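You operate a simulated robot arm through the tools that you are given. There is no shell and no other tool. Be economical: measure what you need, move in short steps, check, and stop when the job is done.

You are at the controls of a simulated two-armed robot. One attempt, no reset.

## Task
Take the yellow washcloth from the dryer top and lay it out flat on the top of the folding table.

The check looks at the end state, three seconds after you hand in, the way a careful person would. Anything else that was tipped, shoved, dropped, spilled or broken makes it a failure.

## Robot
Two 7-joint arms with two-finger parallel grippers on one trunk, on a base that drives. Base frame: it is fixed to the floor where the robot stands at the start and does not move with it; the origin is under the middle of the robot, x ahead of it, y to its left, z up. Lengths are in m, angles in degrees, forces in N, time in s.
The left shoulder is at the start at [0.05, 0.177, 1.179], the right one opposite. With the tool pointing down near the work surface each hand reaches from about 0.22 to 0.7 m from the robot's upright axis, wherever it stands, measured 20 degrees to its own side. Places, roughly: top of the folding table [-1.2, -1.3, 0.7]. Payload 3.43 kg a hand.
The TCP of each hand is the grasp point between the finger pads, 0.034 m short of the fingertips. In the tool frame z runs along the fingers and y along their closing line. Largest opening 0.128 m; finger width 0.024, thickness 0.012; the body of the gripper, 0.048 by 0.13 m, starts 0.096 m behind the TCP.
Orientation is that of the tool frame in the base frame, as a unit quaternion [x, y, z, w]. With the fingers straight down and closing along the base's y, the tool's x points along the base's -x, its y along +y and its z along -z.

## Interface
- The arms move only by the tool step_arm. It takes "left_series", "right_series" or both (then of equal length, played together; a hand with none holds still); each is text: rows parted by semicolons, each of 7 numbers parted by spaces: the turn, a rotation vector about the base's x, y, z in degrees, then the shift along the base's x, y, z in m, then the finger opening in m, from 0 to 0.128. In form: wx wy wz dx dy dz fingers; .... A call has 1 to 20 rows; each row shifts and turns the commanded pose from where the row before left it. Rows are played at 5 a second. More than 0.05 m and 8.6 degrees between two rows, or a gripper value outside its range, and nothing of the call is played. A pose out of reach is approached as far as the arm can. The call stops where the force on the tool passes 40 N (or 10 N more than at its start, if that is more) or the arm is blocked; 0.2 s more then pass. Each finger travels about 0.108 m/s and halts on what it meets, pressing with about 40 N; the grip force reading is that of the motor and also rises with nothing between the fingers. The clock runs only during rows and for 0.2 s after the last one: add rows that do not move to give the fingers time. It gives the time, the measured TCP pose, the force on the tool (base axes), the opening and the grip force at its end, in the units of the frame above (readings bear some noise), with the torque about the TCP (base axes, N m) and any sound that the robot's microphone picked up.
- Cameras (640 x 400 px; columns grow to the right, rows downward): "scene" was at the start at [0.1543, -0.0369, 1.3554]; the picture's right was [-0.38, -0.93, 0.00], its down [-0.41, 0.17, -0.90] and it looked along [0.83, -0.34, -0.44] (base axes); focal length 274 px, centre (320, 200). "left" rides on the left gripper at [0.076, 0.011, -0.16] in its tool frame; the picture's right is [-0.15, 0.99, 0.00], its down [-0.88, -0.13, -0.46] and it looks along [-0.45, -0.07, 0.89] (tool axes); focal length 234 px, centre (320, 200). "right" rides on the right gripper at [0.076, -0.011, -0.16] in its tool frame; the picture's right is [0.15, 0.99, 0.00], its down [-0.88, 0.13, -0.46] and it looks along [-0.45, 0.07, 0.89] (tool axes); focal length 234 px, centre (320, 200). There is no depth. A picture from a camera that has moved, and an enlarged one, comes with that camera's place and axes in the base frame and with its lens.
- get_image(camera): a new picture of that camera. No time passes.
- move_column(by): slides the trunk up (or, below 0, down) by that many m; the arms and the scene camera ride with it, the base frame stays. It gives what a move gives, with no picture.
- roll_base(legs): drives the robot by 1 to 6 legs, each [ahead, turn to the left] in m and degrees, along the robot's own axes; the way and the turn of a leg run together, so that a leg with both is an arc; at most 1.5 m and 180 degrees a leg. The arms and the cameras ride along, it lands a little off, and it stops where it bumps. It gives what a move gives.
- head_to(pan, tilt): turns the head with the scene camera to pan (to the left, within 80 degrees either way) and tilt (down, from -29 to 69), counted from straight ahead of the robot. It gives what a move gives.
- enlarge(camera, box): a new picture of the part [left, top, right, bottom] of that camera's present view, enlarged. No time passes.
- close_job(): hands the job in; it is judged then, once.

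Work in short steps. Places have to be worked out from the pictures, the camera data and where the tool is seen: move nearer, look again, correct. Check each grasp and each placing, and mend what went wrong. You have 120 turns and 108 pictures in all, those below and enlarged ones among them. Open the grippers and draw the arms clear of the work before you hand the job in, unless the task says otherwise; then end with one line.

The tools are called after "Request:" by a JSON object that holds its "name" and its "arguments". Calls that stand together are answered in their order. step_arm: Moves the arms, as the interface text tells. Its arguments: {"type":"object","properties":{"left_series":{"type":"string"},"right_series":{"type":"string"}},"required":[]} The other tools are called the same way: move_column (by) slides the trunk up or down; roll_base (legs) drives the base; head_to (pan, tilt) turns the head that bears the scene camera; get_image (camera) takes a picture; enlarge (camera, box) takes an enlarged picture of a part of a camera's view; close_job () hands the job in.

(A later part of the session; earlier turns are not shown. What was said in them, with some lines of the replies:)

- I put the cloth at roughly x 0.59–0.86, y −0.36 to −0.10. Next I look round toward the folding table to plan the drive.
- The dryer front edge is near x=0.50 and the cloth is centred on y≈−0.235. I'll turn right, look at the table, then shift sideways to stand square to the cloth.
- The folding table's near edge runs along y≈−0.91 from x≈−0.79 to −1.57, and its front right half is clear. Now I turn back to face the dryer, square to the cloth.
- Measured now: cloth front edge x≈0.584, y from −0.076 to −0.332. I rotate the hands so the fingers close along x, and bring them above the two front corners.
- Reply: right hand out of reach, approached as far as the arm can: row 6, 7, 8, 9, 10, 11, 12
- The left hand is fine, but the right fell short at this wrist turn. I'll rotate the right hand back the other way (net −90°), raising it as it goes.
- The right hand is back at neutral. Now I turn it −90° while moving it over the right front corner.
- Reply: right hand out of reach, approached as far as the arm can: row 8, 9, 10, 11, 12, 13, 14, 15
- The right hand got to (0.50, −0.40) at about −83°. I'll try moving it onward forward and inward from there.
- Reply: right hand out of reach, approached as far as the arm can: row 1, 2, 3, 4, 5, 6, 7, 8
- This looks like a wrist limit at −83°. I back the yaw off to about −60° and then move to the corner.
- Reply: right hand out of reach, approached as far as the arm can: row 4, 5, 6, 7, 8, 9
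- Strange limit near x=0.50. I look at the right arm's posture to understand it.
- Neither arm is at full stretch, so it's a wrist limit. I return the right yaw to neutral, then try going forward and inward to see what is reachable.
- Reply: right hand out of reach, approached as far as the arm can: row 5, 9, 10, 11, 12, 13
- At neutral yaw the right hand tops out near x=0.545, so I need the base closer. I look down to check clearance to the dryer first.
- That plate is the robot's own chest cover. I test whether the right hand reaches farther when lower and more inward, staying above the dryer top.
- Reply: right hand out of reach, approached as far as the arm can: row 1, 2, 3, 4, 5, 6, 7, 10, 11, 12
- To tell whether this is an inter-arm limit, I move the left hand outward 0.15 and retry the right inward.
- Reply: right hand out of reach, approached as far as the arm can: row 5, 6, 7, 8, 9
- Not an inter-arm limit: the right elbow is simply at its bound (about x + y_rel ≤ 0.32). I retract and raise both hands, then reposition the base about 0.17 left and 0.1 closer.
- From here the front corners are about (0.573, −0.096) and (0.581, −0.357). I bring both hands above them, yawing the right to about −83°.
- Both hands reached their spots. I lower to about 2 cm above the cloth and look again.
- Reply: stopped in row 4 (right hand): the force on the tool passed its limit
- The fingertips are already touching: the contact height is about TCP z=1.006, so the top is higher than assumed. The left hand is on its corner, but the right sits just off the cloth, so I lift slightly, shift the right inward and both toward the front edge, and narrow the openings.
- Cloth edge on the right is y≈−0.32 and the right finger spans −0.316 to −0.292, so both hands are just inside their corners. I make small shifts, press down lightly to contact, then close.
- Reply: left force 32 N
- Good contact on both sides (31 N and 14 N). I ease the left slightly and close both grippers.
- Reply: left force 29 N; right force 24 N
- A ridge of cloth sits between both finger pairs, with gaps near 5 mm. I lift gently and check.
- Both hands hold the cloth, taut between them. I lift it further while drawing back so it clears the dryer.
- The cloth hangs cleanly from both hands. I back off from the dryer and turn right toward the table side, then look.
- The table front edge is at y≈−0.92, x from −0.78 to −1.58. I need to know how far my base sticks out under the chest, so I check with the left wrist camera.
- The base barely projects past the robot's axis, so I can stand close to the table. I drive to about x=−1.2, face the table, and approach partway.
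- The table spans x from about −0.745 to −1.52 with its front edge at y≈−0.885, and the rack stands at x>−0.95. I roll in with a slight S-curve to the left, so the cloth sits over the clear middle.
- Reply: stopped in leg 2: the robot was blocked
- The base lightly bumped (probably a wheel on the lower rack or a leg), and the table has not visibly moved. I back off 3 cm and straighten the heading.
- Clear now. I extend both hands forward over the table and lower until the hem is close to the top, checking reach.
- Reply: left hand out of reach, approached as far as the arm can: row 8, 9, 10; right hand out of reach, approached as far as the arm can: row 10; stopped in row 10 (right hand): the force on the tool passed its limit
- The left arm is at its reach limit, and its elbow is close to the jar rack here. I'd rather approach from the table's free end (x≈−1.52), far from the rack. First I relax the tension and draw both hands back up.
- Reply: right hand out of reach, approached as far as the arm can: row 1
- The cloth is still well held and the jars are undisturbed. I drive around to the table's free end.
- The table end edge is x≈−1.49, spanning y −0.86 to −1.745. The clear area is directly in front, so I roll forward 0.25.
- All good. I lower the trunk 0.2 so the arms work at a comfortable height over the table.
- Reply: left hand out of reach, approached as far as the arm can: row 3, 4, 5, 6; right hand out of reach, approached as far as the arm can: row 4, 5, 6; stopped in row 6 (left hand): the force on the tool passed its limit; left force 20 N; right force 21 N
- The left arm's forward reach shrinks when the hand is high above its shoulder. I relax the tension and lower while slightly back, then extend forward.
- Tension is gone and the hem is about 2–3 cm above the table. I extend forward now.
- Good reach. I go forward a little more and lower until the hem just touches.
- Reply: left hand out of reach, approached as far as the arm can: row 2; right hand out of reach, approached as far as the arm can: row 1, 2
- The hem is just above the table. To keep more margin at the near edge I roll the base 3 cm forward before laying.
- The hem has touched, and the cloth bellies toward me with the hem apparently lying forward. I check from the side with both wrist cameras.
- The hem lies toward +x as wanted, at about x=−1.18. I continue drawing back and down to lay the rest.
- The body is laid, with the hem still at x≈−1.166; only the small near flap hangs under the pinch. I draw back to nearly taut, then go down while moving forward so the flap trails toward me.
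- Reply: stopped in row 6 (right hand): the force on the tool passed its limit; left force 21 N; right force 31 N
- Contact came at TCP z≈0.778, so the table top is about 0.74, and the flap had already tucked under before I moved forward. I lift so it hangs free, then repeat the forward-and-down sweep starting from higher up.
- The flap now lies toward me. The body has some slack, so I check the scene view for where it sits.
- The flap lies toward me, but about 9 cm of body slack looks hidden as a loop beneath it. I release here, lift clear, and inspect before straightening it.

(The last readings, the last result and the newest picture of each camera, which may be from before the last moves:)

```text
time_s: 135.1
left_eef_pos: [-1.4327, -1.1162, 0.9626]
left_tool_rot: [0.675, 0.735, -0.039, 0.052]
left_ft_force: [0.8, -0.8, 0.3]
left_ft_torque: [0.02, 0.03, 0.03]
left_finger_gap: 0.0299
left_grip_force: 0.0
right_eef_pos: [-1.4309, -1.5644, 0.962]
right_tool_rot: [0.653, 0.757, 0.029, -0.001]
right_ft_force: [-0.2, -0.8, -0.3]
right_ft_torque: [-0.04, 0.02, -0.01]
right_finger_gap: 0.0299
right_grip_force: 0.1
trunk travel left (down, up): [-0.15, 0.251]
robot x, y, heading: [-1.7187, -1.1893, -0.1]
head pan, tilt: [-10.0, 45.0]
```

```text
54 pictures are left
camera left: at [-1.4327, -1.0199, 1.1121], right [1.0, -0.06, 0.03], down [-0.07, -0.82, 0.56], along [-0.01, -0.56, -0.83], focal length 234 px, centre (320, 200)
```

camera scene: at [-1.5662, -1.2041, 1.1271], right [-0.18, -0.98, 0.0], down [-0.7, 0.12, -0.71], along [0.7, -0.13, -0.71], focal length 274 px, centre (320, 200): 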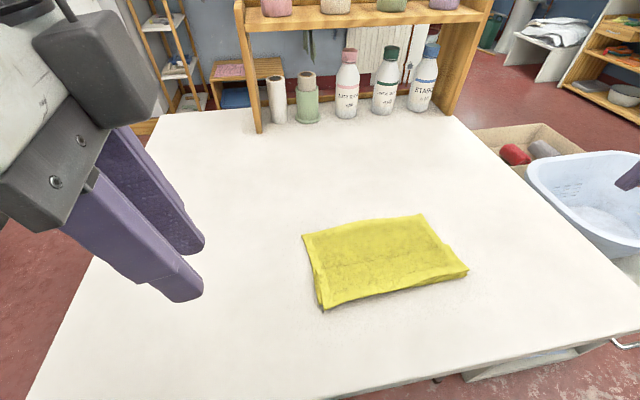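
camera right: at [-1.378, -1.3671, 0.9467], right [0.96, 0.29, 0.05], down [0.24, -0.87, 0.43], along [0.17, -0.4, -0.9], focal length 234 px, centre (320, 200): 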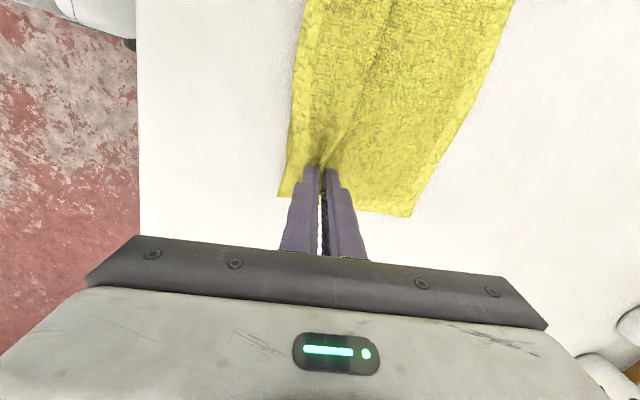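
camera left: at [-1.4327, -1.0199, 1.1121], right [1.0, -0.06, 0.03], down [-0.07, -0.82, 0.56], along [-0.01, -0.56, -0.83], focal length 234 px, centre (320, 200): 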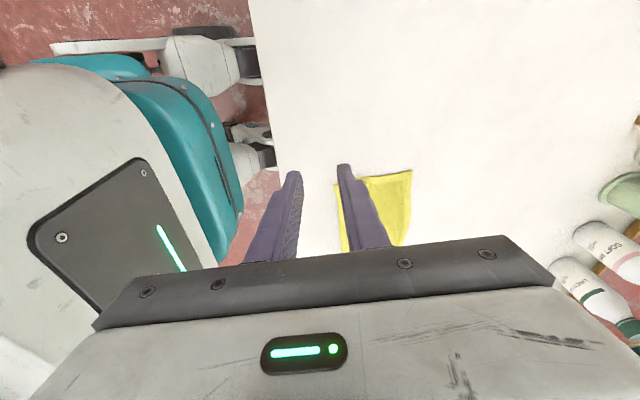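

The cloth is on the table but partly doubled. I zoom in to see the layers.

Request:
{"name": "enlarge", "arguments": {"camera": "scene", "box": [280, 190, 500, 330]}}

```text
2.86 times, centred on (390, 260) of scene
camera zoom: at [-1.5662, -1.2041, 1.1271], right [-0.18, -0.98, 0.0], down [-0.7, 0.12, -0.71], along [0.7, -0.13, -0.71], focal length 782 px, centre (120, 29)
```

zoom: 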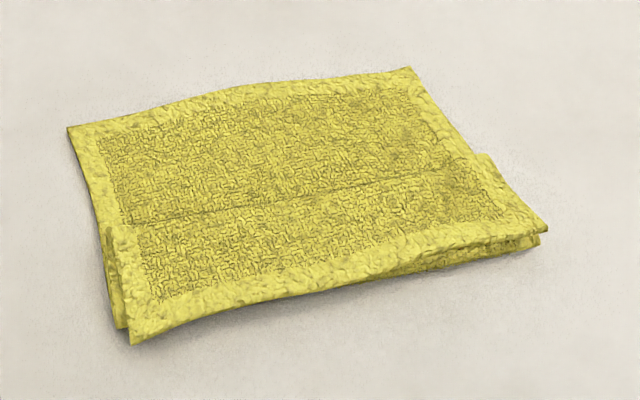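

The near band lies over a hidden loop of body. Pulling the far hem about 10 cm away (+x) will unfold it and keep it away from the table edge. I bring both hands above the far corners.

Request:
{"name": "step_arm", "arguments": {"left_series": "0 0 0 0.03 0 0 0.03;0 0 0 0.03 0 0 0.03;0 0 0 0.03 -0.028 -0.01 0.03;0 0 0 0.03 -0.028 -0.02 0.03;0 0 0 0.03 -0.03 -0.03 0.03;0 0 0 0.003 -0.03 -0.035 0.03;0 0 0 0 -0.03 -0.035 0.03;0 0 0 0 0 0 0.03", "right_series": "0 0 0 0.03 0 0 0.03;0 0 0 0.03 0 0 0.03;0 0 0 0.03 0.025 -0.01 0.03;0 0 0 0.03 0.025 -0.02 0.03;0 0 0 0.03 0.026 -0.03 0.03;0 0 0 0.006 0.026 -0.035 0.03;0 0 0 0 0.027 -0.035 0.03;0 0 0 0 0 0 0.03"}}

Request:
{"name": "get_image", "arguments": {"camera": "left"}}

Request:
{"name": "get_image", "arguments": {"camera": "right"}}

```text
refused: row 5 steps farther than a row can; nothing moved
```

```text
52 pictures are left
camera left: at [-1.4327, -1.0199, 1.1121], right [1.0, -0.06, 0.03], down [-0.07, -0.82, 0.56], along [-0.01, -0.56, -0.83], focal length 234 px, centre (320, 200)
```

left: 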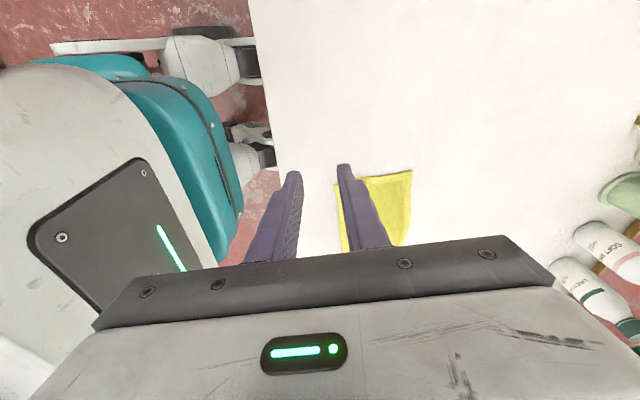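

```text
51 pictures are left
camera right: at [-1.4589, -1.4982, 1.1232], right [0.96, 0.29, 0.05], down [0.24, -0.87, 0.43], along [0.16, -0.4, -0.9], focal length 234 px, centre (320, 200)
```

right: 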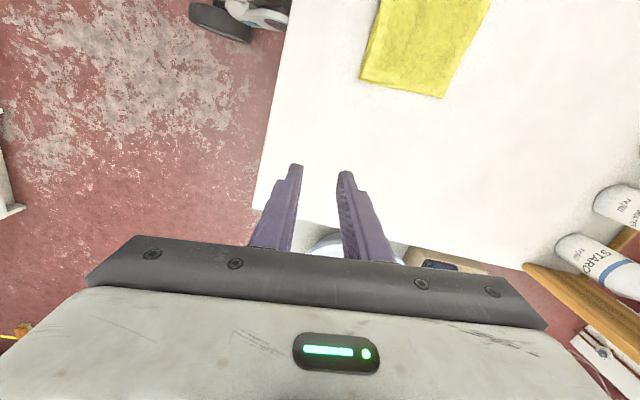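

One row was slightly too long, so nothing moved; I resend with smaller steps.

Request:
{"name": "step_arm", "arguments": {"left_series": "0 0 0 0.03 0 0 0.03;0 0 0 0.03 0 0 0.03;0 0 0 0.03 -0.028 -0.01 0.03;0 0 0 0.03 -0.028 -0.02 0.03;0 0 0 0.025 -0.03 -0.025 0.03;0 0 0 0.008 -0.03 -0.035 0.03;0 0 0 0 -0.03 -0.035 0.03;0 0 0 0 0 0 0.03", "right_series": "0 0 0 0.03 0 0 0.03;0 0 0 0.03 0 0 0.03;0 0 0 0.03 0.025 -0.01 0.03;0 0 0 0.03 0.025 -0.02 0.03;0 0 0 0.03 0.026 -0.025 0.03;0 0 0 0.006 0.026 -0.035 0.03;0 0 0 0 0.027 -0.035 0.03;0 0 0 0 0 0 0.03"}}

Request:
{"name": "get_image", "arguments": {"camera": "left"}}

Request:
{"name": "get_image", "arguments": {"camera": "right"}}

```text
time_s: 136.9
left_eef_pos: [-1.2791, -1.2634, 0.8367]
left_tool_rot: [0.675, 0.735, -0.038, 0.051]
left_ft_force: [0.0, 0.3, 0.3]
left_ft_torque: [-0.04, 0.0, 0.0]
left_finger_gap: 0.0299
left_grip_force: 0.0
right_eef_pos: [-1.2727, -1.4347, 0.8364]
right_tool_rot: [0.654, 0.756, 0.029, -0.001]
right_ft_force: [0.1, 0.3, -0.3]
right_ft_torque: [0.0, 0.0, 0.0]
right_finger_gap: 0.0302
right_grip_force: 0.1
trunk travel left (down, up): [-0.15, 0.251]
robot x, y, heading: [-1.716, -1.1867, -0.1]
head pan, tilt: [-10.0, 45.0]
```

```text
50 pictures are left
camera left: at [-1.2782, -1.1667, 0.9863], right [1.0, -0.06, 0.03], down [-0.07, -0.82, 0.56], along [-0.01, -0.56, -0.83], focal length 234 px, centre (320, 200)
```

left: 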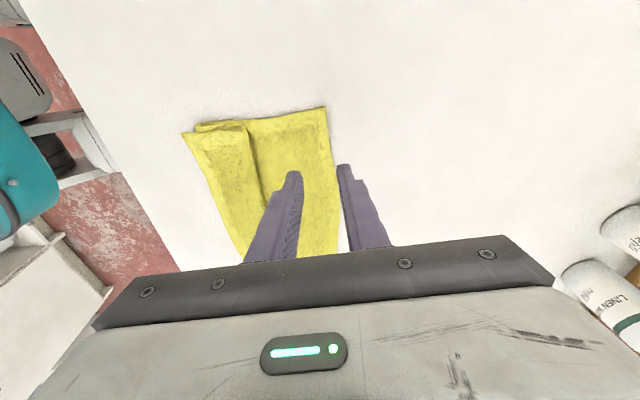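

```text
49 pictures are left
camera right: at [-1.3004, -1.3682, 0.9974], right [0.96, 0.29, 0.05], down [0.24, -0.87, 0.43], along [0.16, -0.4, -0.9], focal length 234 px, centre (320, 200)
```

right: 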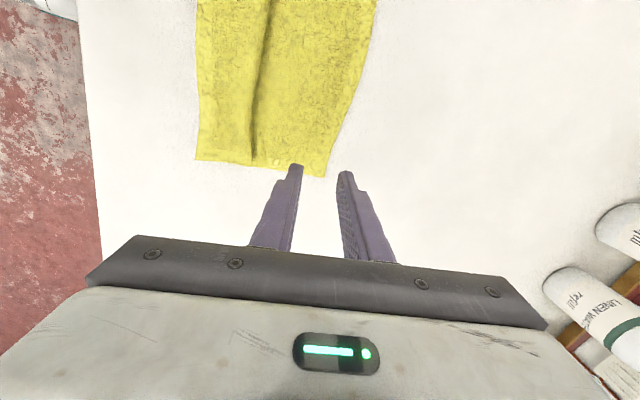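

The hem is at about x −1.265 (left) and −1.256 (right). I nudge both hands back 1 cm so the far finger lands on the hem, then lower to contact.

Request:
{"name": "step_arm", "arguments": {"left_series": "0 0 0 -0.01 0 0 0.03;0 0 0 0 0 -0.02 0.03;0 0 0 0 0 -0.02 0.03;0 0 0 0 0 -0.01 0.03;0 0 0 0 0 -0.006 0.03;0 0 0 0 0 -0.003 0.03", "right_series": "0 0 0 -0.01 0.008 0 0.03;0 0 0 0 0 -0.02 0.03;0 0 0 0 0 -0.02 0.03;0 0 0 0 0 -0.01 0.03;0 0 0 0 0 -0.006 0.03;0 0 0 0 0 -0.003 0.03"}}

Request:
{"name": "get_image", "arguments": {"camera": "left"}}

Request:
{"name": "get_image", "arguments": {"camera": "right"}}

```text
time_s: 138.3
left_eef_pos: [-1.2887, -1.2627, 0.7784]
left_tool_rot: [0.675, 0.735, -0.038, 0.052]
left_ft_force: [0.9, -0.1, 2.1]
left_ft_torque: [0.03, 0.01, -0.01]
left_finger_gap: 0.0297
left_grip_force: 0.1
right_eef_pos: [-1.2847, -1.4261, 0.7779]
right_tool_rot: [0.654, 0.756, 0.031, 0.0]
right_ft_force: [-2.2, -0.7, 7.9]
right_ft_torque: [-0.05, 0.18, 0.03]
right_finger_gap: 0.0297
right_grip_force: 0.1
trunk travel left (down, up): [-0.15, 0.251]
robot x, y, heading: [-1.7142, -1.1897, 0.0]
head pan, tilt: [-10.0, 45.0]
```

```text
48 pictures are left
camera left: at [-1.2882, -1.1659, 0.9287], right [1.0, -0.06, 0.03], down [-0.07, -0.82, 0.56], along [-0.01, -0.56, -0.83], focal length 234 px, centre (320, 200)
```

left: 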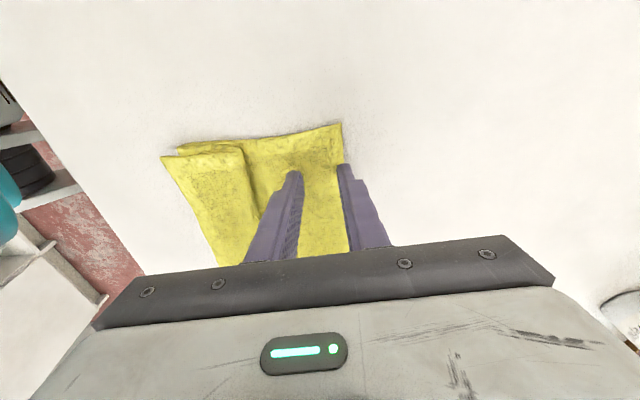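

```text
47 pictures are left
camera right: at [-1.3122, -1.3599, 0.9395], right [0.96, 0.29, 0.05], down [0.24, -0.87, 0.43], along [0.17, -0.4, -0.9], focal length 234 px, centre (320, 200)
```

right: 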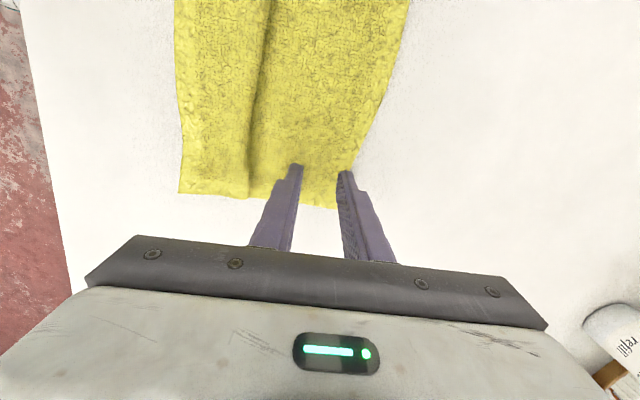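

The far finger of each hand sits right at the hem. I press a touch more and close.

Request:
{"name": "step_arm", "arguments": {"left_series": "0 0 0 0 0 -0.004 0.03;0 0 0 0 0 0 0.02;0 0 0 0 0 0 0.01;0 0 0 0 0 0 0;0 0 0 0 0 0 0;0 0 0 0 0 0 0", "right_series": "0 0 0 0 0 -0.003 0.03;0 0 0 0 0 0 0.02;0 0 0 0 0 0 0.01;0 0 0 0 0 0 0;0 0 0 0 0 0 0;0 0 0 0 0 0 0"}}

Request:
{"name": "get_image", "arguments": {"camera": "left"}}

Request:
{"name": "get_image", "arguments": {"camera": "right"}}

```text
time_s: 139.7
left_eef_pos: [-1.2901, -1.2641, 0.7787]
left_tool_rot: [0.676, 0.734, -0.038, 0.054]
left_ft_force: [-1.7, -3.4, 22.6]
left_ft_torque: [0.01, 0.07, 0.01]
left_finger_gap: 0.0039
left_grip_force: 38.9
right_eef_pos: [-1.2859, -1.425, 0.7768]
right_tool_rot: [0.654, 0.756, 0.031, 0.001]
right_ft_force: [-2.2, 1.9, 29.3]
right_ft_torque: [-0.07, 0.14, 0.01]
right_finger_gap: 0.0045
right_grip_force: 38.9
trunk travel left (down, up): [-0.15, 0.251]
robot x, y, heading: [-1.7182, -1.1863, -0.3]
head pan, tilt: [-10.0, 45.0]
```

```text
46 pictures are left
camera left: at [-1.2905, -1.1656, 0.9267], right [1.0, -0.06, 0.04], down [-0.07, -0.82, 0.57], along [0.0, -0.57, -0.82], focal length 234 px, centre (320, 200)
```

left: 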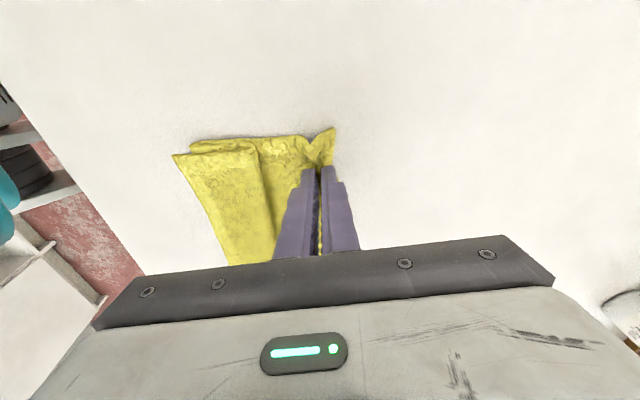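

```text
45 pictures are left
camera right: at [-1.3142, -1.3591, 0.9384], right [0.96, 0.29, 0.05], down [0.24, -0.87, 0.43], along [0.17, -0.4, -0.9], focal length 234 px, centre (320, 200)
```

right: 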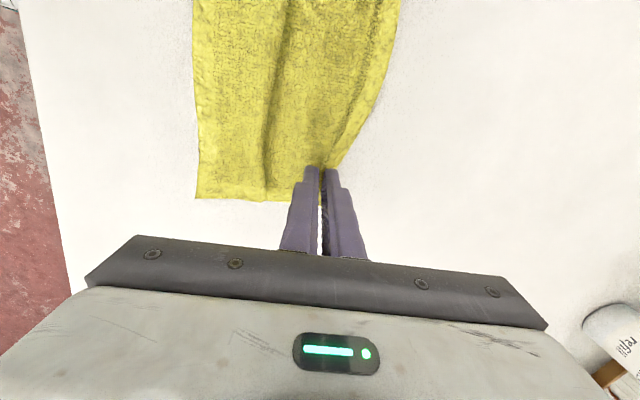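

Both hands have gripped the far hem. I lift about 1 cm and pull away (+x) to unroll the loop.

Request:
{"name": "step_arm", "arguments": {"left_series": "0 0 0 0 0 0.012 0;0 0 0 0.012 0 0 0;0 0 0 0.012 0 0 0;0 0 0 0.012 0 0 0;0 0 0 0.012 0 0 0;0 0 0 0.012 0 0 0;0 0 0 0.012 0 0 0;0 0 0 0.012 0 0 0;0 0 0 0 0 0 0", "right_series": "0 0 0 0 0 0.012 0;0 0 0 0.012 0 0 0;0 0 0 0.012 0 0 0;0 0 0 0.012 0 0 0;0 0 0 0.012 0 0 0;0 0 0 0.012 0 0 0;0 0 0 0.012 0 0 0;0 0 0 0.012 0 0 0;0 0 0 0 0 0 0"}}

Request:
{"name": "get_image", "arguments": {"camera": "scene"}}

Request:
{"name": "get_image", "arguments": {"camera": "left"}}

Request:
{"name": "get_image", "arguments": {"camera": "right"}}

```text
time_s: 141.7
left_eef_pos: [-1.2042, -1.2628, 0.7863]
left_tool_rot: [0.675, 0.735, -0.039, 0.051]
left_ft_force: [-0.9, -1.8, 0.5]
left_ft_torque: [-0.06, 0.01, -0.03]
left_finger_gap: 0.0037
left_grip_force: 38.4
right_eef_pos: [-1.1998, -1.4272, 0.786]
right_tool_rot: [0.654, 0.756, 0.03, -0.001]
right_ft_force: [-0.6, 1.2, 0.2]
right_ft_torque: [0.04, 0.03, 0.03]
right_finger_gap: 0.0044
right_grip_force: 38.6
trunk travel left (down, up): [-0.15, 0.251]
robot x, y, heading: [-1.7157, -1.1893, -0.2]
head pan, tilt: [-10.0, 45.0]
```

```text
44 pictures are left
camera scene: at [-1.5659, -1.2042, 1.1271], right [-0.18, -0.98, 0.0], down [-0.7, 0.13, -0.71], along [0.7, -0.13, -0.71], focal length 274 px, centre (320, 200)
```

scene: 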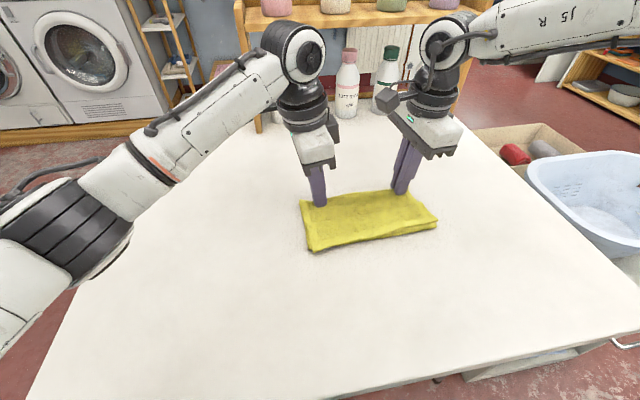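

```text
43 pictures are left
camera left: at [-1.204, -1.1658, 0.9358], right [1.0, -0.06, 0.03], down [-0.07, -0.82, 0.56], along [-0.01, -0.56, -0.83], focal length 234 px, centre (320, 200)
```

left: 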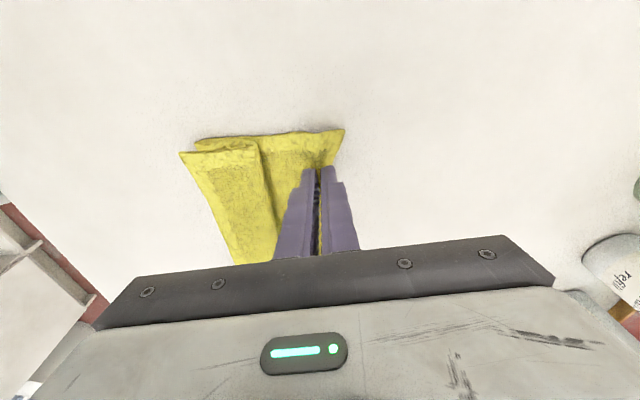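

```text
42 pictures are left
camera right: at [-1.2271, -1.3604, 0.9474], right [0.96, 0.29, 0.05], down [0.24, -0.87, 0.43], along [0.16, -0.4, -0.9], focal length 234 px, centre (320, 200)
```

right: 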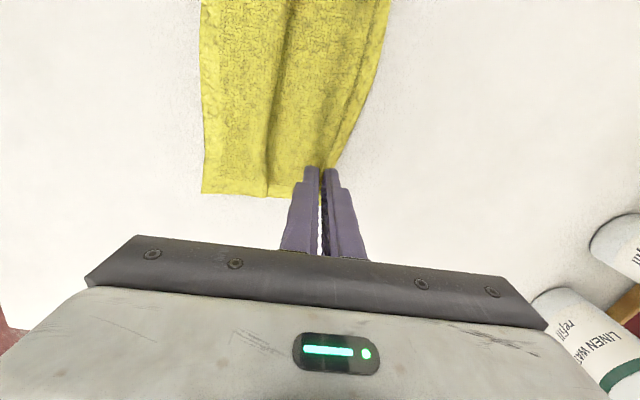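

The whole folded bundle slid as one. But now I hold the hem with only about 1.5 cm beyond the fingers, so I lift it to hang fully open and re-lay it, this time away from me with the hands moving forward.

Request:
{"name": "step_arm", "arguments": {"left_series": "0 0 0 0 0 0.03 0;0 0 0 0 0 0.03 0;0 0 0 -0.01 0 0.03 0;0 0 0 -0.01 0 0.03 0;0 0 0 -0.01 0 0.03 0;0 0 0 -0.01 0 0.03 0;0 0 0 -0.01 0 0.03 0;0 0 0 -0.01 0 0.03 0;0 0 0 -0.01 0 0.03 0;0 0 0 -0.01 0 0.02 0;0 0 0 0 0 0 0", "right_series": "0 0 0 0 0 0.03 0;0 0 0 0 0 0.03 0;0 0 0 -0.01 0 0.03 0;0 0 0 -0.01 0 0.03 0;0 0 0 -0.01 0 0.03 0;0 0 0 -0.01 0 0.03 0;0 0 0 -0.01 0 0.03 0;0 0 0 -0.01 0 0.03 0;0 0 0 -0.01 0 0.03 0;0 0 0 -0.01 0 0.02 0;0 0 0 0 0 0 0"}}

Request:
{"name": "get_image", "arguments": {"camera": "scene"}}

Request:
{"name": "get_image", "arguments": {"camera": "left"}}

```text
time_s: 144.1
left_eef_pos: [-1.2846, -1.2626, 1.0764]
left_tool_rot: [0.675, 0.735, -0.039, 0.051]
left_ft_force: [-0.8, -2.1, 0.4]
left_ft_torque: [-0.03, -0.01, -0.01]
left_finger_gap: 0.0037
left_grip_force: 38.5
right_eef_pos: [-1.2809, -1.426, 1.0766]
right_tool_rot: [0.654, 0.756, 0.03, -0.001]
right_ft_force: [-0.7, 0.4, -0.2]
right_ft_torque: [0.06, -0.03, 0.03]
right_finger_gap: 0.0043
right_grip_force: 39.0
trunk travel left (down, up): [-0.15, 0.251]
robot x, y, heading: [-1.7173, -1.1879, -0.2]
head pan, tilt: [-10.0, 45.0]
```

```text
41 pictures are left
camera scene: at [-1.5659, -1.2042, 1.1271], right [-0.18, -0.98, 0.0], down [-0.7, 0.13, -0.71], along [0.7, -0.13, -0.71], focal length 274 px, centre (320, 200)
```

scene: 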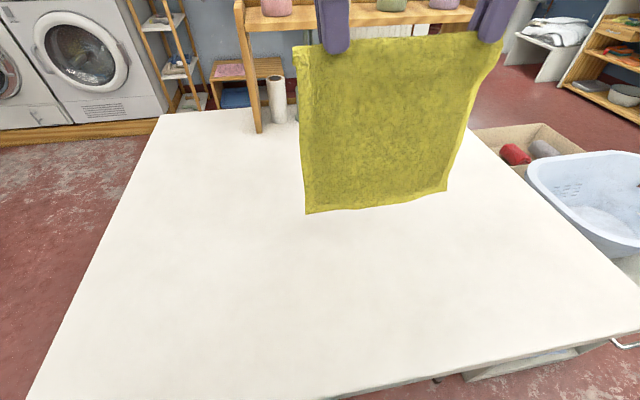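

```text
40 pictures are left
camera left: at [-1.2841, -1.1653, 1.2256], right [1.0, -0.06, 0.03], down [-0.07, -0.82, 0.56], along [-0.01, -0.56, -0.83], focal length 234 px, centre (320, 200)
```

left: 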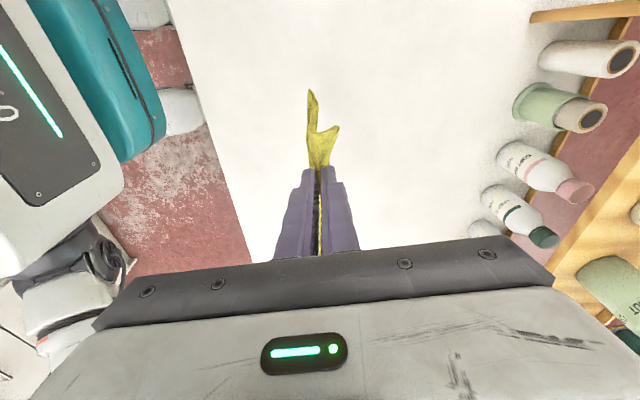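

It now hangs fully open from its very edge. I move back over the near part of the table and lower until the free hem touches at about x=−1.41.

Request:
{"name": "step_arm", "arguments": {"left_series": "0 0 0 -0.0195 0 -0.009 0;0 0 0 -0.0195 0 -0.009 0;0 0 0 -0.0195 0 -0.009 0;0 0 0 -0.0195 0 -0.009 0;0 0 0 -0.0195 0 -0.009 0;0 0 0 -0.0195 0 -0.009 0;0 0 0 -0.0195 0 -0.008 0;0 0 0 0 0 0 0;0 0 0 0 0 0 0;0 0 0 0 0 -0.01 0;0 0 0 0.005 0 -0.012 0;0 0 0 0 0 0 0", "right_series": "0 0 0 -0.0195 0 -0.009 0;0 0 0 -0.0195 0 -0.009 0;0 0 0 -0.0195 0 -0.009 0;0 0 0 -0.0195 0 -0.009 0;0 0 0 -0.0195 0 -0.009 0;0 0 0 -0.0195 0 -0.009 0;0 0 0 -0.0195 0 -0.008 0;0 0 0 0 0 0 0;0 0 0 0 0 0 0;0 0 0 0 0 -0.01 0;0 0 0 0.005 0 -0.012 0;0 0 0 0 0 0 0"}}

Request:
{"name": "get_image", "arguments": {"camera": "scene"}}

Request:
{"name": "get_image", "arguments": {"camera": "left"}}

```text
time_s: 146.7
left_eef_pos: [-1.4095, -1.262, 0.9954]
left_tool_rot: [0.665, 0.744, -0.046, 0.049]
left_ft_force: [0.3, -2.4, -0.3]
left_ft_torque: [-0.06, -0.02, -0.04]
left_finger_gap: 0.0036
left_grip_force: 38.1
right_eef_pos: [-1.4113, -1.4253, 0.9917]
right_tool_rot: [0.654, 0.756, 0.03, -0.001]
right_ft_force: [0.9, 2.8, 0.0]
right_ft_torque: [0.05, -0.01, 0.06]
right_finger_gap: 0.004
right_grip_force: 38.8
trunk travel left (down, up): [-0.15, 0.251]
robot x, y, heading: [-1.7125, -1.1861, 0.0]
head pan, tilt: [-10.0, 45.0]
```

```text
39 pictures are left
camera scene: at [-1.5709, -1.2019, 1.1188], right [-0.16, -0.99, 0.0], down [-0.77, 0.12, -0.63], along [0.62, -0.1, -0.78], focal length 274 px, centre (320, 200)
```

scene: 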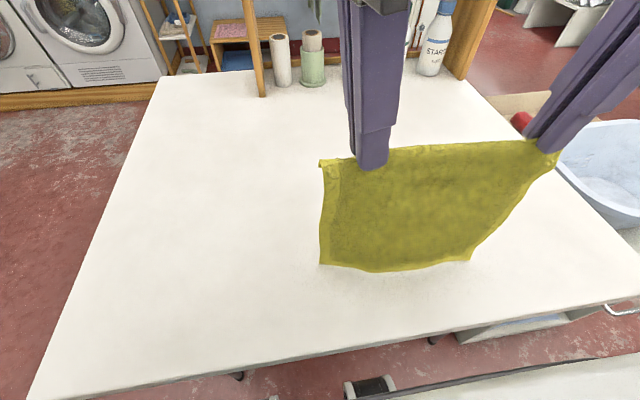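

```text
38 pictures are left
camera left: at [-1.4092, -1.1636, 1.144], right [1.0, -0.03, 0.02], down [-0.04, -0.82, 0.57], along [0.0, -0.57, -0.82], focal length 234 px, centre (320, 200)
```

left: 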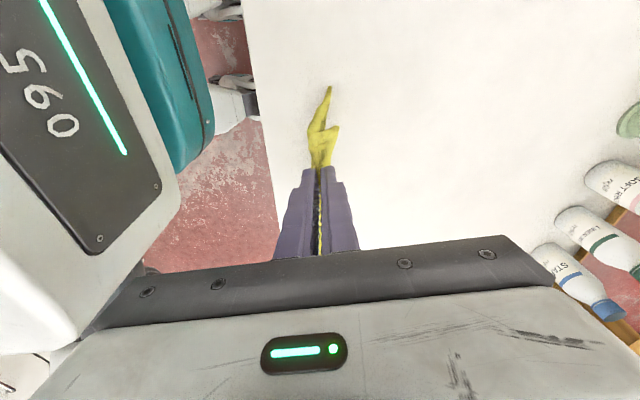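

The hem is down near x≈−1.39, though the left wrist seems to be brushing my head, so I move forward now. I arc both hands forward and down to lay the body out.

Request:
{"name": "step_arm", "arguments": {"left_series": "0 0 0 0.02 0 -0.009 0;0 0 0 0.026 0 -0.0075 0;0 0 0 0.026 0 -0.0075 0;0 0 0 0.026 0 -0.0075 0;0 0 0 0.026 0 -0.0085 0;0 0 0 0.019 0 -0.0157 0;0 0 0 0.019 0 -0.0157 0;0 0 0 0.019 0 -0.0157 0;0 0 0 0 0 0 0", "right_series": "0 0 0 0.02 0 -0.008 0;0 0 0 0.026 0 -0.0075 0;0 0 0 0.026 0 -0.0075 0;0 0 0 0.026 0 -0.0075 0;0 0 0 0.026 0 -0.0075 0;0 0 0 0.019 0 -0.0157 0;0 0 0 0.019 0 -0.0157 0;0 0 0 0.019 0 -0.0157 0;0 0 0 0 0 0 0"}}

Request:
{"name": "get_image", "arguments": {"camera": "scene"}}

Request:
{"name": "get_image", "arguments": {"camera": "left"}}

```text
time_s: 148.7
left_eef_pos: [-1.2342, -1.2633, 0.9045]
left_tool_rot: [0.675, 0.735, -0.039, 0.05]
left_ft_force: [0.0, -1.1, 0.0]
left_ft_torque: [0.0, -0.02, -0.04]
left_finger_gap: 0.0038
left_grip_force: 38.3
right_eef_pos: [-1.2312, -1.4255, 0.9076]
right_tool_rot: [0.655, 0.755, 0.029, -0.001]
right_ft_force: [-0.2, 0.3, -0.4]
right_ft_torque: [0.04, 0.01, 0.01]
right_finger_gap: 0.004
right_grip_force: 39.0
trunk travel left (down, up): [-0.15, 0.251]
robot x, y, heading: [-1.7197, -1.1892, -0.2]
head pan, tilt: [-10.0, 45.0]
```

```text
37 pictures are left
camera scene: at [-1.5659, -1.2042, 1.1271], right [-0.18, -0.98, 0.0], down [-0.7, 0.13, -0.71], along [0.7, -0.13, -0.71], focal length 274 px, centre (320, 200)
```

scene: 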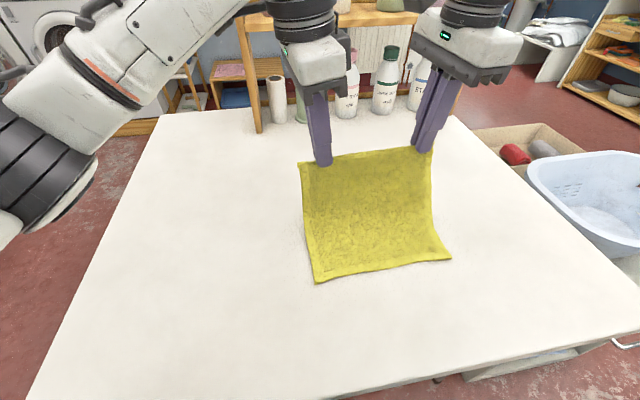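

```text
36 pictures are left
camera left: at [-1.2346, -1.1659, 1.0543], right [1.0, -0.06, 0.03], down [-0.07, -0.82, 0.56], along [-0.01, -0.56, -0.83], focal length 234 px, centre (320, 200)
```

left: 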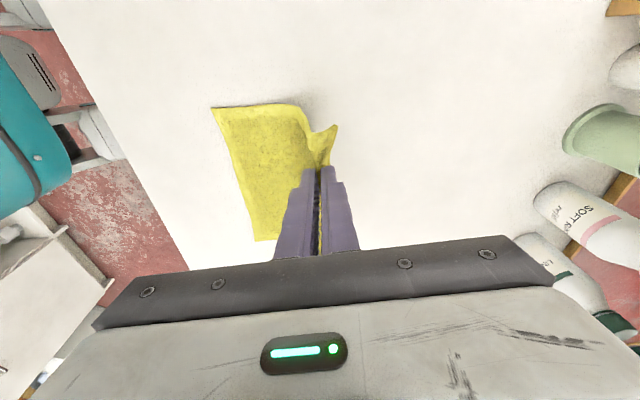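

Laying beautifully: the near hem is flat at x≈−1.36 and the body curves up to my hands. I continue forward and down.

Request:
{"name": "step_arm", "arguments": {"left_series": "0 0 0 0.013 0 -0.013 0;0 0 0 0.013 0 -0.013 0;0 0 0 0.013 0 -0.013 0;0 0 0 0.011 0 -0.013 0;0 0 0 0.011 0 -0.013 0;0 0 0 0.011 0 -0.013 0;0 0 0 0 0 -0.01 0;0 0 0 0 0 0 0", "right_series": "0 0 0 0.013 0 -0.013 0;0 0 0 0.013 0 -0.013 0;0 0 0 0.013 0 -0.013 0;0 0 0 0.011 0 -0.013 0;0 0 0 0.011 0 -0.013 0;0 0 0 0.011 0 -0.014 0;0 0 0 0 0 -0.012 0;0 0 0 0 0 0 0"}}

Request:
{"name": "get_image", "arguments": {"camera": "scene"}}

Request:
{"name": "get_image", "arguments": {"camera": "left"}}

Request:
{"name": "get_image", "arguments": {"camera": "right"}}

```text
time_s: 150.5
left_eef_pos: [-1.1633, -1.2629, 0.8169]
left_tool_rot: [0.675, 0.735, -0.038, 0.052]
left_ft_force: [0.0, -2.1, 0.3]
left_ft_torque: [0.0, -0.01, -0.03]
left_finger_gap: 0.0041
left_grip_force: 38.0
right_eef_pos: [-1.1584, -1.4259, 0.8165]
right_tool_rot: [0.654, 0.756, 0.029, -0.001]
right_ft_force: [0.0, 1.3, 0.9]
right_ft_torque: [0.07, -0.01, 0.0]
right_finger_gap: 0.0042
right_grip_force: 38.3
trunk travel left (down, up): [-0.15, 0.251]
robot x, y, heading: [-1.7162, -1.1895, -0.2]
head pan, tilt: [-10.0, 45.0]
```

```text
35 pictures are left
camera scene: at [-1.566, -1.2042, 1.1271], right [-0.18, -0.98, 0.0], down [-0.7, 0.13, -0.71], along [0.7, -0.13, -0.71], focal length 274 px, centre (320, 200)
```

scene: 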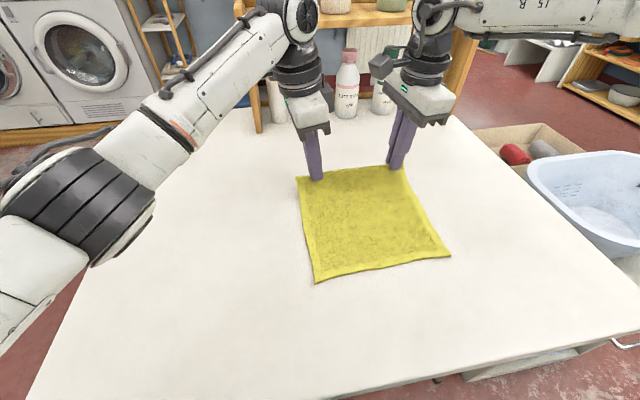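

```text
34 pictures are left
camera left: at [-1.1623, -1.1659, 0.9661], right [1.0, -0.06, 0.03], down [-0.07, -0.82, 0.56], along [-0.01, -0.56, -0.83], focal length 234 px, centre (320, 200)
```

left: 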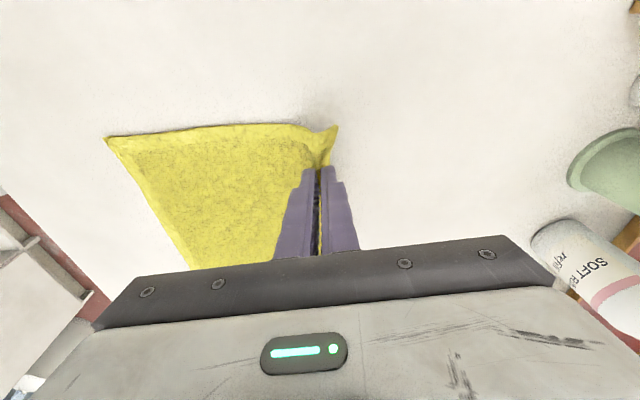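

```text
33 pictures are left
camera right: at [-1.1859, -1.3603, 0.9772], right [0.96, 0.29, 0.05], down [0.24, -0.87, 0.43], along [0.16, -0.4, -0.9], focal length 234 px, centre (320, 200)
```

right: 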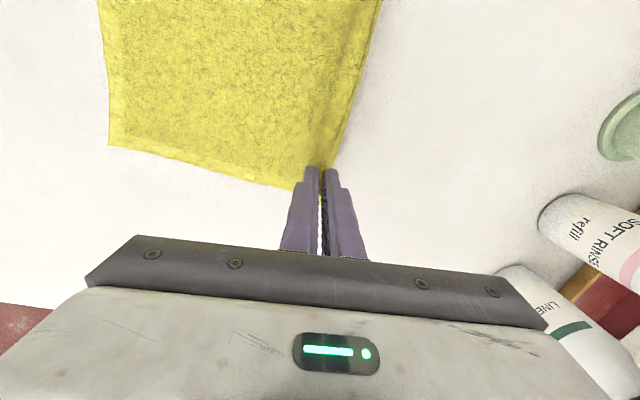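

Nearly done: I go forward and down the last bit, keeping the fingertips about 1 cm above the table before release.

Request:
{"name": "step_arm", "arguments": {"left_series": "0 0 0 0.008 0 -0.008 0;0 0 0 0.008 0 -0.008 0;0 0 0 0.006 0 -0.008 0;0 0 0 0 0 -0.004 0;0 0 0 0 0 0 0", "right_series": "0 0 0 0.006 0 -0.008 0;0 0 0 0.006 0 -0.008 0;0 0 0 0.006 0 -0.008 0;0 0 0 0 0 -0.004 0;0 0 0 0 0 0 0"}}

Request:
{"name": "get_image", "arguments": {"camera": "left"}}

Request:
{"name": "get_image", "arguments": {"camera": "scene"}}

```text
time_s: 151.7
left_eef_pos: [-1.1409, -1.2648, 0.7889]
left_tool_rot: [0.675, 0.735, -0.039, 0.052]
left_ft_force: [-0.4, -5.5, -1.2]
left_ft_torque: [-0.15, 0.0, -0.04]
left_finger_gap: 0.0038
left_grip_force: 38.1
right_eef_pos: [-1.1476, -1.4305, 0.789]
right_tool_rot: [0.654, 0.756, 0.031, -0.001]
right_ft_force: [1.6, 5.6, -0.1]
right_ft_torque: [0.19, -0.03, -0.02]
right_finger_gap: 0.0044
right_grip_force: 38.9
right hand out of reach, approached as far as the arm can: row 3
trunk travel left (down, up): [-0.15, 0.251]
robot x, y, heading: [-1.7177, -1.1887, -0.1]
head pan, tilt: [-10.0, 45.0]
```

```text
32 pictures are left
camera left: at [-1.1405, -1.1661, 0.9387], right [1.0, -0.06, 0.03], down [-0.07, -0.82, 0.56], along [-0.01, -0.56, -0.83], focal length 234 px, centre (320, 200)
```

left: 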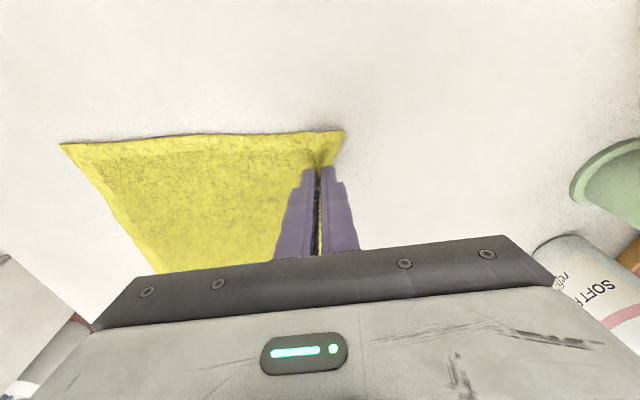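

```text
31 pictures are left
camera scene: at [-1.566, -1.2042, 1.1271], right [-0.18, -0.98, 0.0], down [-0.7, 0.13, -0.71], along [0.7, -0.13, -0.71], focal length 274 px, centre (320, 200)
```

scene: 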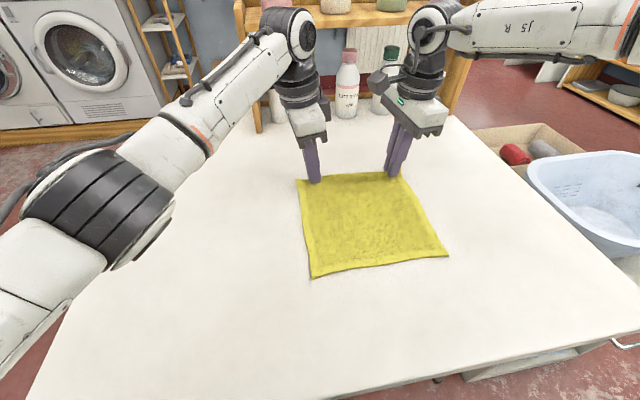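

Flat and taut. I release gently, then lift straight up and clear.

Request:
{"name": "step_arm", "arguments": {"left_series": "0 0 0 0 0 -0.005 0;0 0 0 0 0 0 0.01;0 0 0 0 0 0 0.025;0 0 0 0 0 0 0.03;0 0 0 0 0 0.01 0.03;0 0 0 0 0 0.02 0.03;0 0 0 0 0 0.03 0.03;0 0 0 0 0.02 0.03 0.03;0 0 0 -0.02 0.03 0.03 0.03;0 0 0 -0.02 0.03 0.03 0.03;0 0 0 -0.02 0.03 0.03 0.03", "right_series": "0 0 0 0 0 -0.005 0;0 0 0 0 0 0 0.01;0 0 0 0 0 0 0.025;0 0 0 0 0 0 0.03;0 0 0 0 0 0.01 0.03;0 0 0 0 0 0.02 0.03;0 0 0 0 0 0.03 0.03;0 0 0 0 -0.02 0.03 0.03;0 0 0 -0.02 -0.03 0.03 0.03;0 0 0 -0.02 -0.03 0.03 0.03;0 0 0 -0.02 -0.03 0.03 0.03"}}

Request:
{"name": "enlarge", "arguments": {"camera": "scene", "box": [260, 140, 500, 300]}}

Request:
{"name": "get_image", "arguments": {"camera": "left"}}

```text
time_s: 154.1
left_eef_pos: [-1.2028, -1.1545, 0.9644]
left_tool_rot: [0.675, 0.735, -0.037, 0.051]
left_ft_force: [-0.2, -0.3, 0.1]
left_ft_torque: [0.03, 0.0, 0.01]
left_finger_gap: 0.0299
left_grip_force: 0.0
right_eef_pos: [-1.2094, -1.5406, 0.9648]
right_tool_rot: [0.654, 0.756, 0.029, -0.001]
right_ft_force: [-0.2, -0.3, -0.4]
right_ft_torque: [0.02, -0.01, -0.03]
right_finger_gap: 0.0299
right_grip_force: 0.2
trunk travel left (down, up): [-0.15, 0.251]
robot x, y, heading: [-1.7165, -1.1857, -0.1]
head pan, tilt: [-10.0, 45.0]
```

```text
2.50 times, centred on (380, 220) of scene
camera zoom: at [-1.5664, -1.204, 1.1271], right [-0.18, -0.98, 0.0], down [-0.7, 0.12, -0.71], along [0.7, -0.13, -0.71], focal length 684 px, centre (170, 150)
```

zoom: 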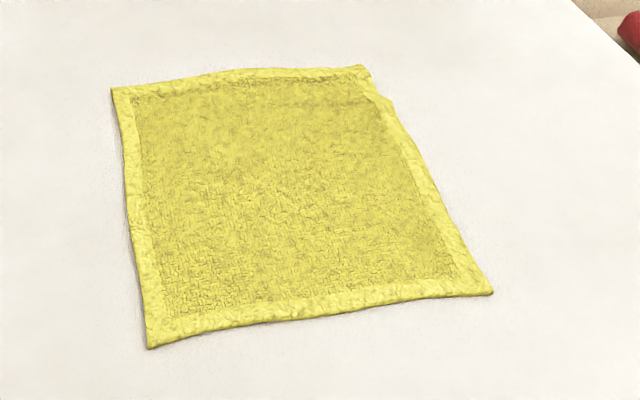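

```text
29 pictures are left
camera left: at [-1.2015, -1.0565, 1.1141], right [1.0, -0.06, 0.03], down [-0.07, -0.83, 0.56], along [-0.01, -0.56, -0.83], focal length 234 px, centre (320, 200)
```

left: 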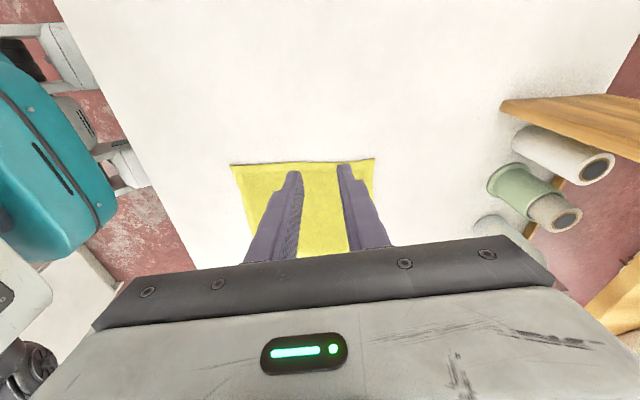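

The cloth is spread with all four borders showing and only a slight wrinkle at the far right corner. I check that corner with the right camera and the whole table in the scene.

Request:
{"name": "get_image", "arguments": {"camera": "right"}}

Request:
{"name": "get_image", "arguments": {"camera": "scene"}}

Request:
{"name": "enlarge", "arguments": {"camera": "scene", "box": [350, 140, 440, 200]}}

```text
28 pictures are left
camera right: at [-1.237, -1.4744, 1.1271], right [0.96, 0.29, 0.05], down [0.24, -0.87, 0.43], along [0.16, -0.4, -0.9], focal length 234 px, centre (320, 200)
```

right: 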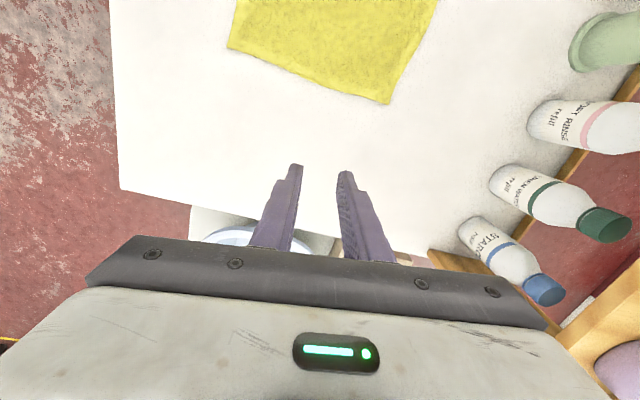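

```text
27 pictures are left
camera scene: at [-1.5664, -1.204, 1.1271], right [-0.18, -0.98, 0.0], down [-0.7, 0.12, -0.71], along [0.7, -0.13, -0.71], focal length 274 px, centre (320, 200)
```

scene: 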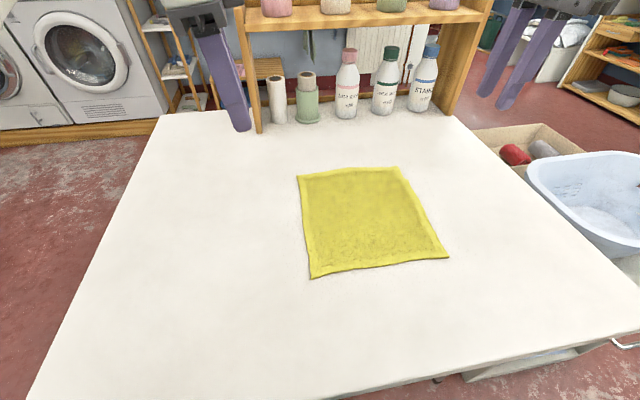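

```text
6.67 times, centred on (395, 170) of scene
camera zoom: at [-1.5664, -1.204, 1.1271], right [-0.18, -0.98, 0.0], down [-0.7, 0.12, -0.71], along [0.7, -0.13, -0.71], focal length 1824 px, centre (-180, 400)
```

zoom: 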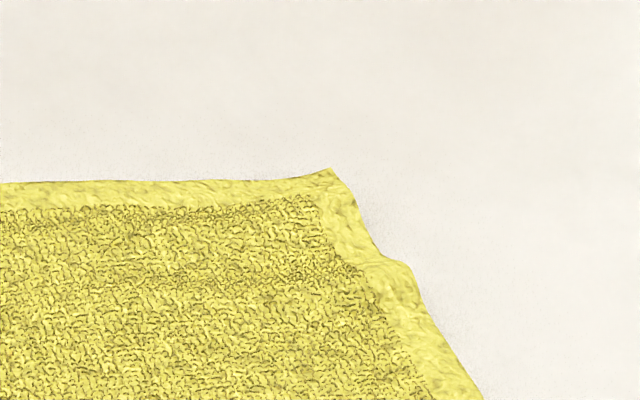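

It is flat. I open the grippers, raise the hands and back the robot away.

Request:
{"name": "step_arm", "arguments": {"left_series": "0 0 0 -0.02 0 0.03 0.06;0 0 0 -0.02 0 0.03 0.09;0 0 0 -0.02 0 0.03 0.12;0 0 0 0 0 0 0.12", "right_series": "0 0 0 -0.02 0 0.03 0.06;0 0 0 -0.02 0 0.03 0.09;0 0 0 -0.02 0 0.03 0.12;0 0 0 0 0 0 0.12"}}

Request:
{"name": "roll_base", "arguments": {"legs": [[-0.4, 0]]}}

Request:
{"name": "get_image", "arguments": {"camera": "scene"}}

```text
time_s: 155.1
left_eef_pos: [-1.2616, -1.1548, 1.0552]
left_tool_rot: [0.675, 0.735, -0.039, 0.051]
left_ft_force: [-0.2, -0.1, 0.1]
left_ft_torque: [0.01, 0.02, -0.03]
left_finger_gap: 0.1199
left_grip_force: 0.1
right_eef_pos: [-1.2691, -1.5409, 1.0542]
right_tool_rot: [0.654, 0.756, 0.03, -0.001]
right_ft_force: [-0.4, -0.2, 0.5]
right_ft_torque: [-0.04, -0.02, 0.04]
right_finger_gap: 0.1202
right_grip_force: 0.1
trunk travel left (down, up): [-0.15, 0.251]
robot x, y, heading: [-1.7118, -1.185, 0.2]
head pan, tilt: [-10.0, 45.0]
```

```text
time_s: 157.6
left_eef_pos: [-1.6625, -1.1521, 1.0561]
left_tool_rot: [0.674, 0.736, -0.039, 0.051]
left_ft_force: [-0.3, 0.2, -0.6]
left_ft_torque: [0.01, -0.01, -0.02]
left_finger_gap: 0.1203
left_grip_force: 0.1
right_eef_pos: [-1.6685, -1.5387, 1.0542]
right_tool_rot: [0.654, 0.756, 0.029, -0.002]
right_ft_force: [0.2, 0.5, 0.3]
right_ft_torque: [-0.01, -0.03, 0.02]
right_finger_gap: 0.12
right_grip_force: 0.1
trunk travel left (down, up): [-0.15, 0.251]
robot x, y, heading: [-2.1143, -1.186, 0.1]
head pan, tilt: [-10.0, 45.0]
```

```text
25 pictures are left
camera scene: at [-1.9663, -1.2029, 1.1271], right [-0.18, -0.98, 0.0], down [-0.7, 0.12, -0.71], along [0.7, -0.12, -0.71], focal length 274 px, centre (320, 200)
```

scene: 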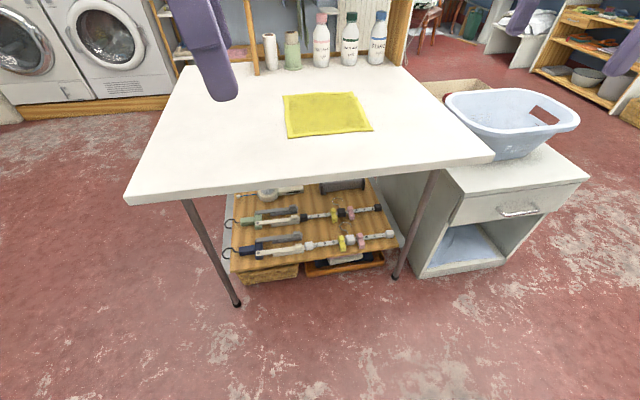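

The cloth lies flat in the middle of the table top, the items around it look undisturbed, and both hands are open and clear. I hand in the job.

Request:
{"name": "close_job", "arguments": {}}

```text
The job is handed in.
```

The yellow washcloth is off the dryer and lies flat on the folding table, with only a slight wrinkle at its far right corner. The robot's base bumped something once while driving up to the table, but I saw no sign that the table or anything on it moved.
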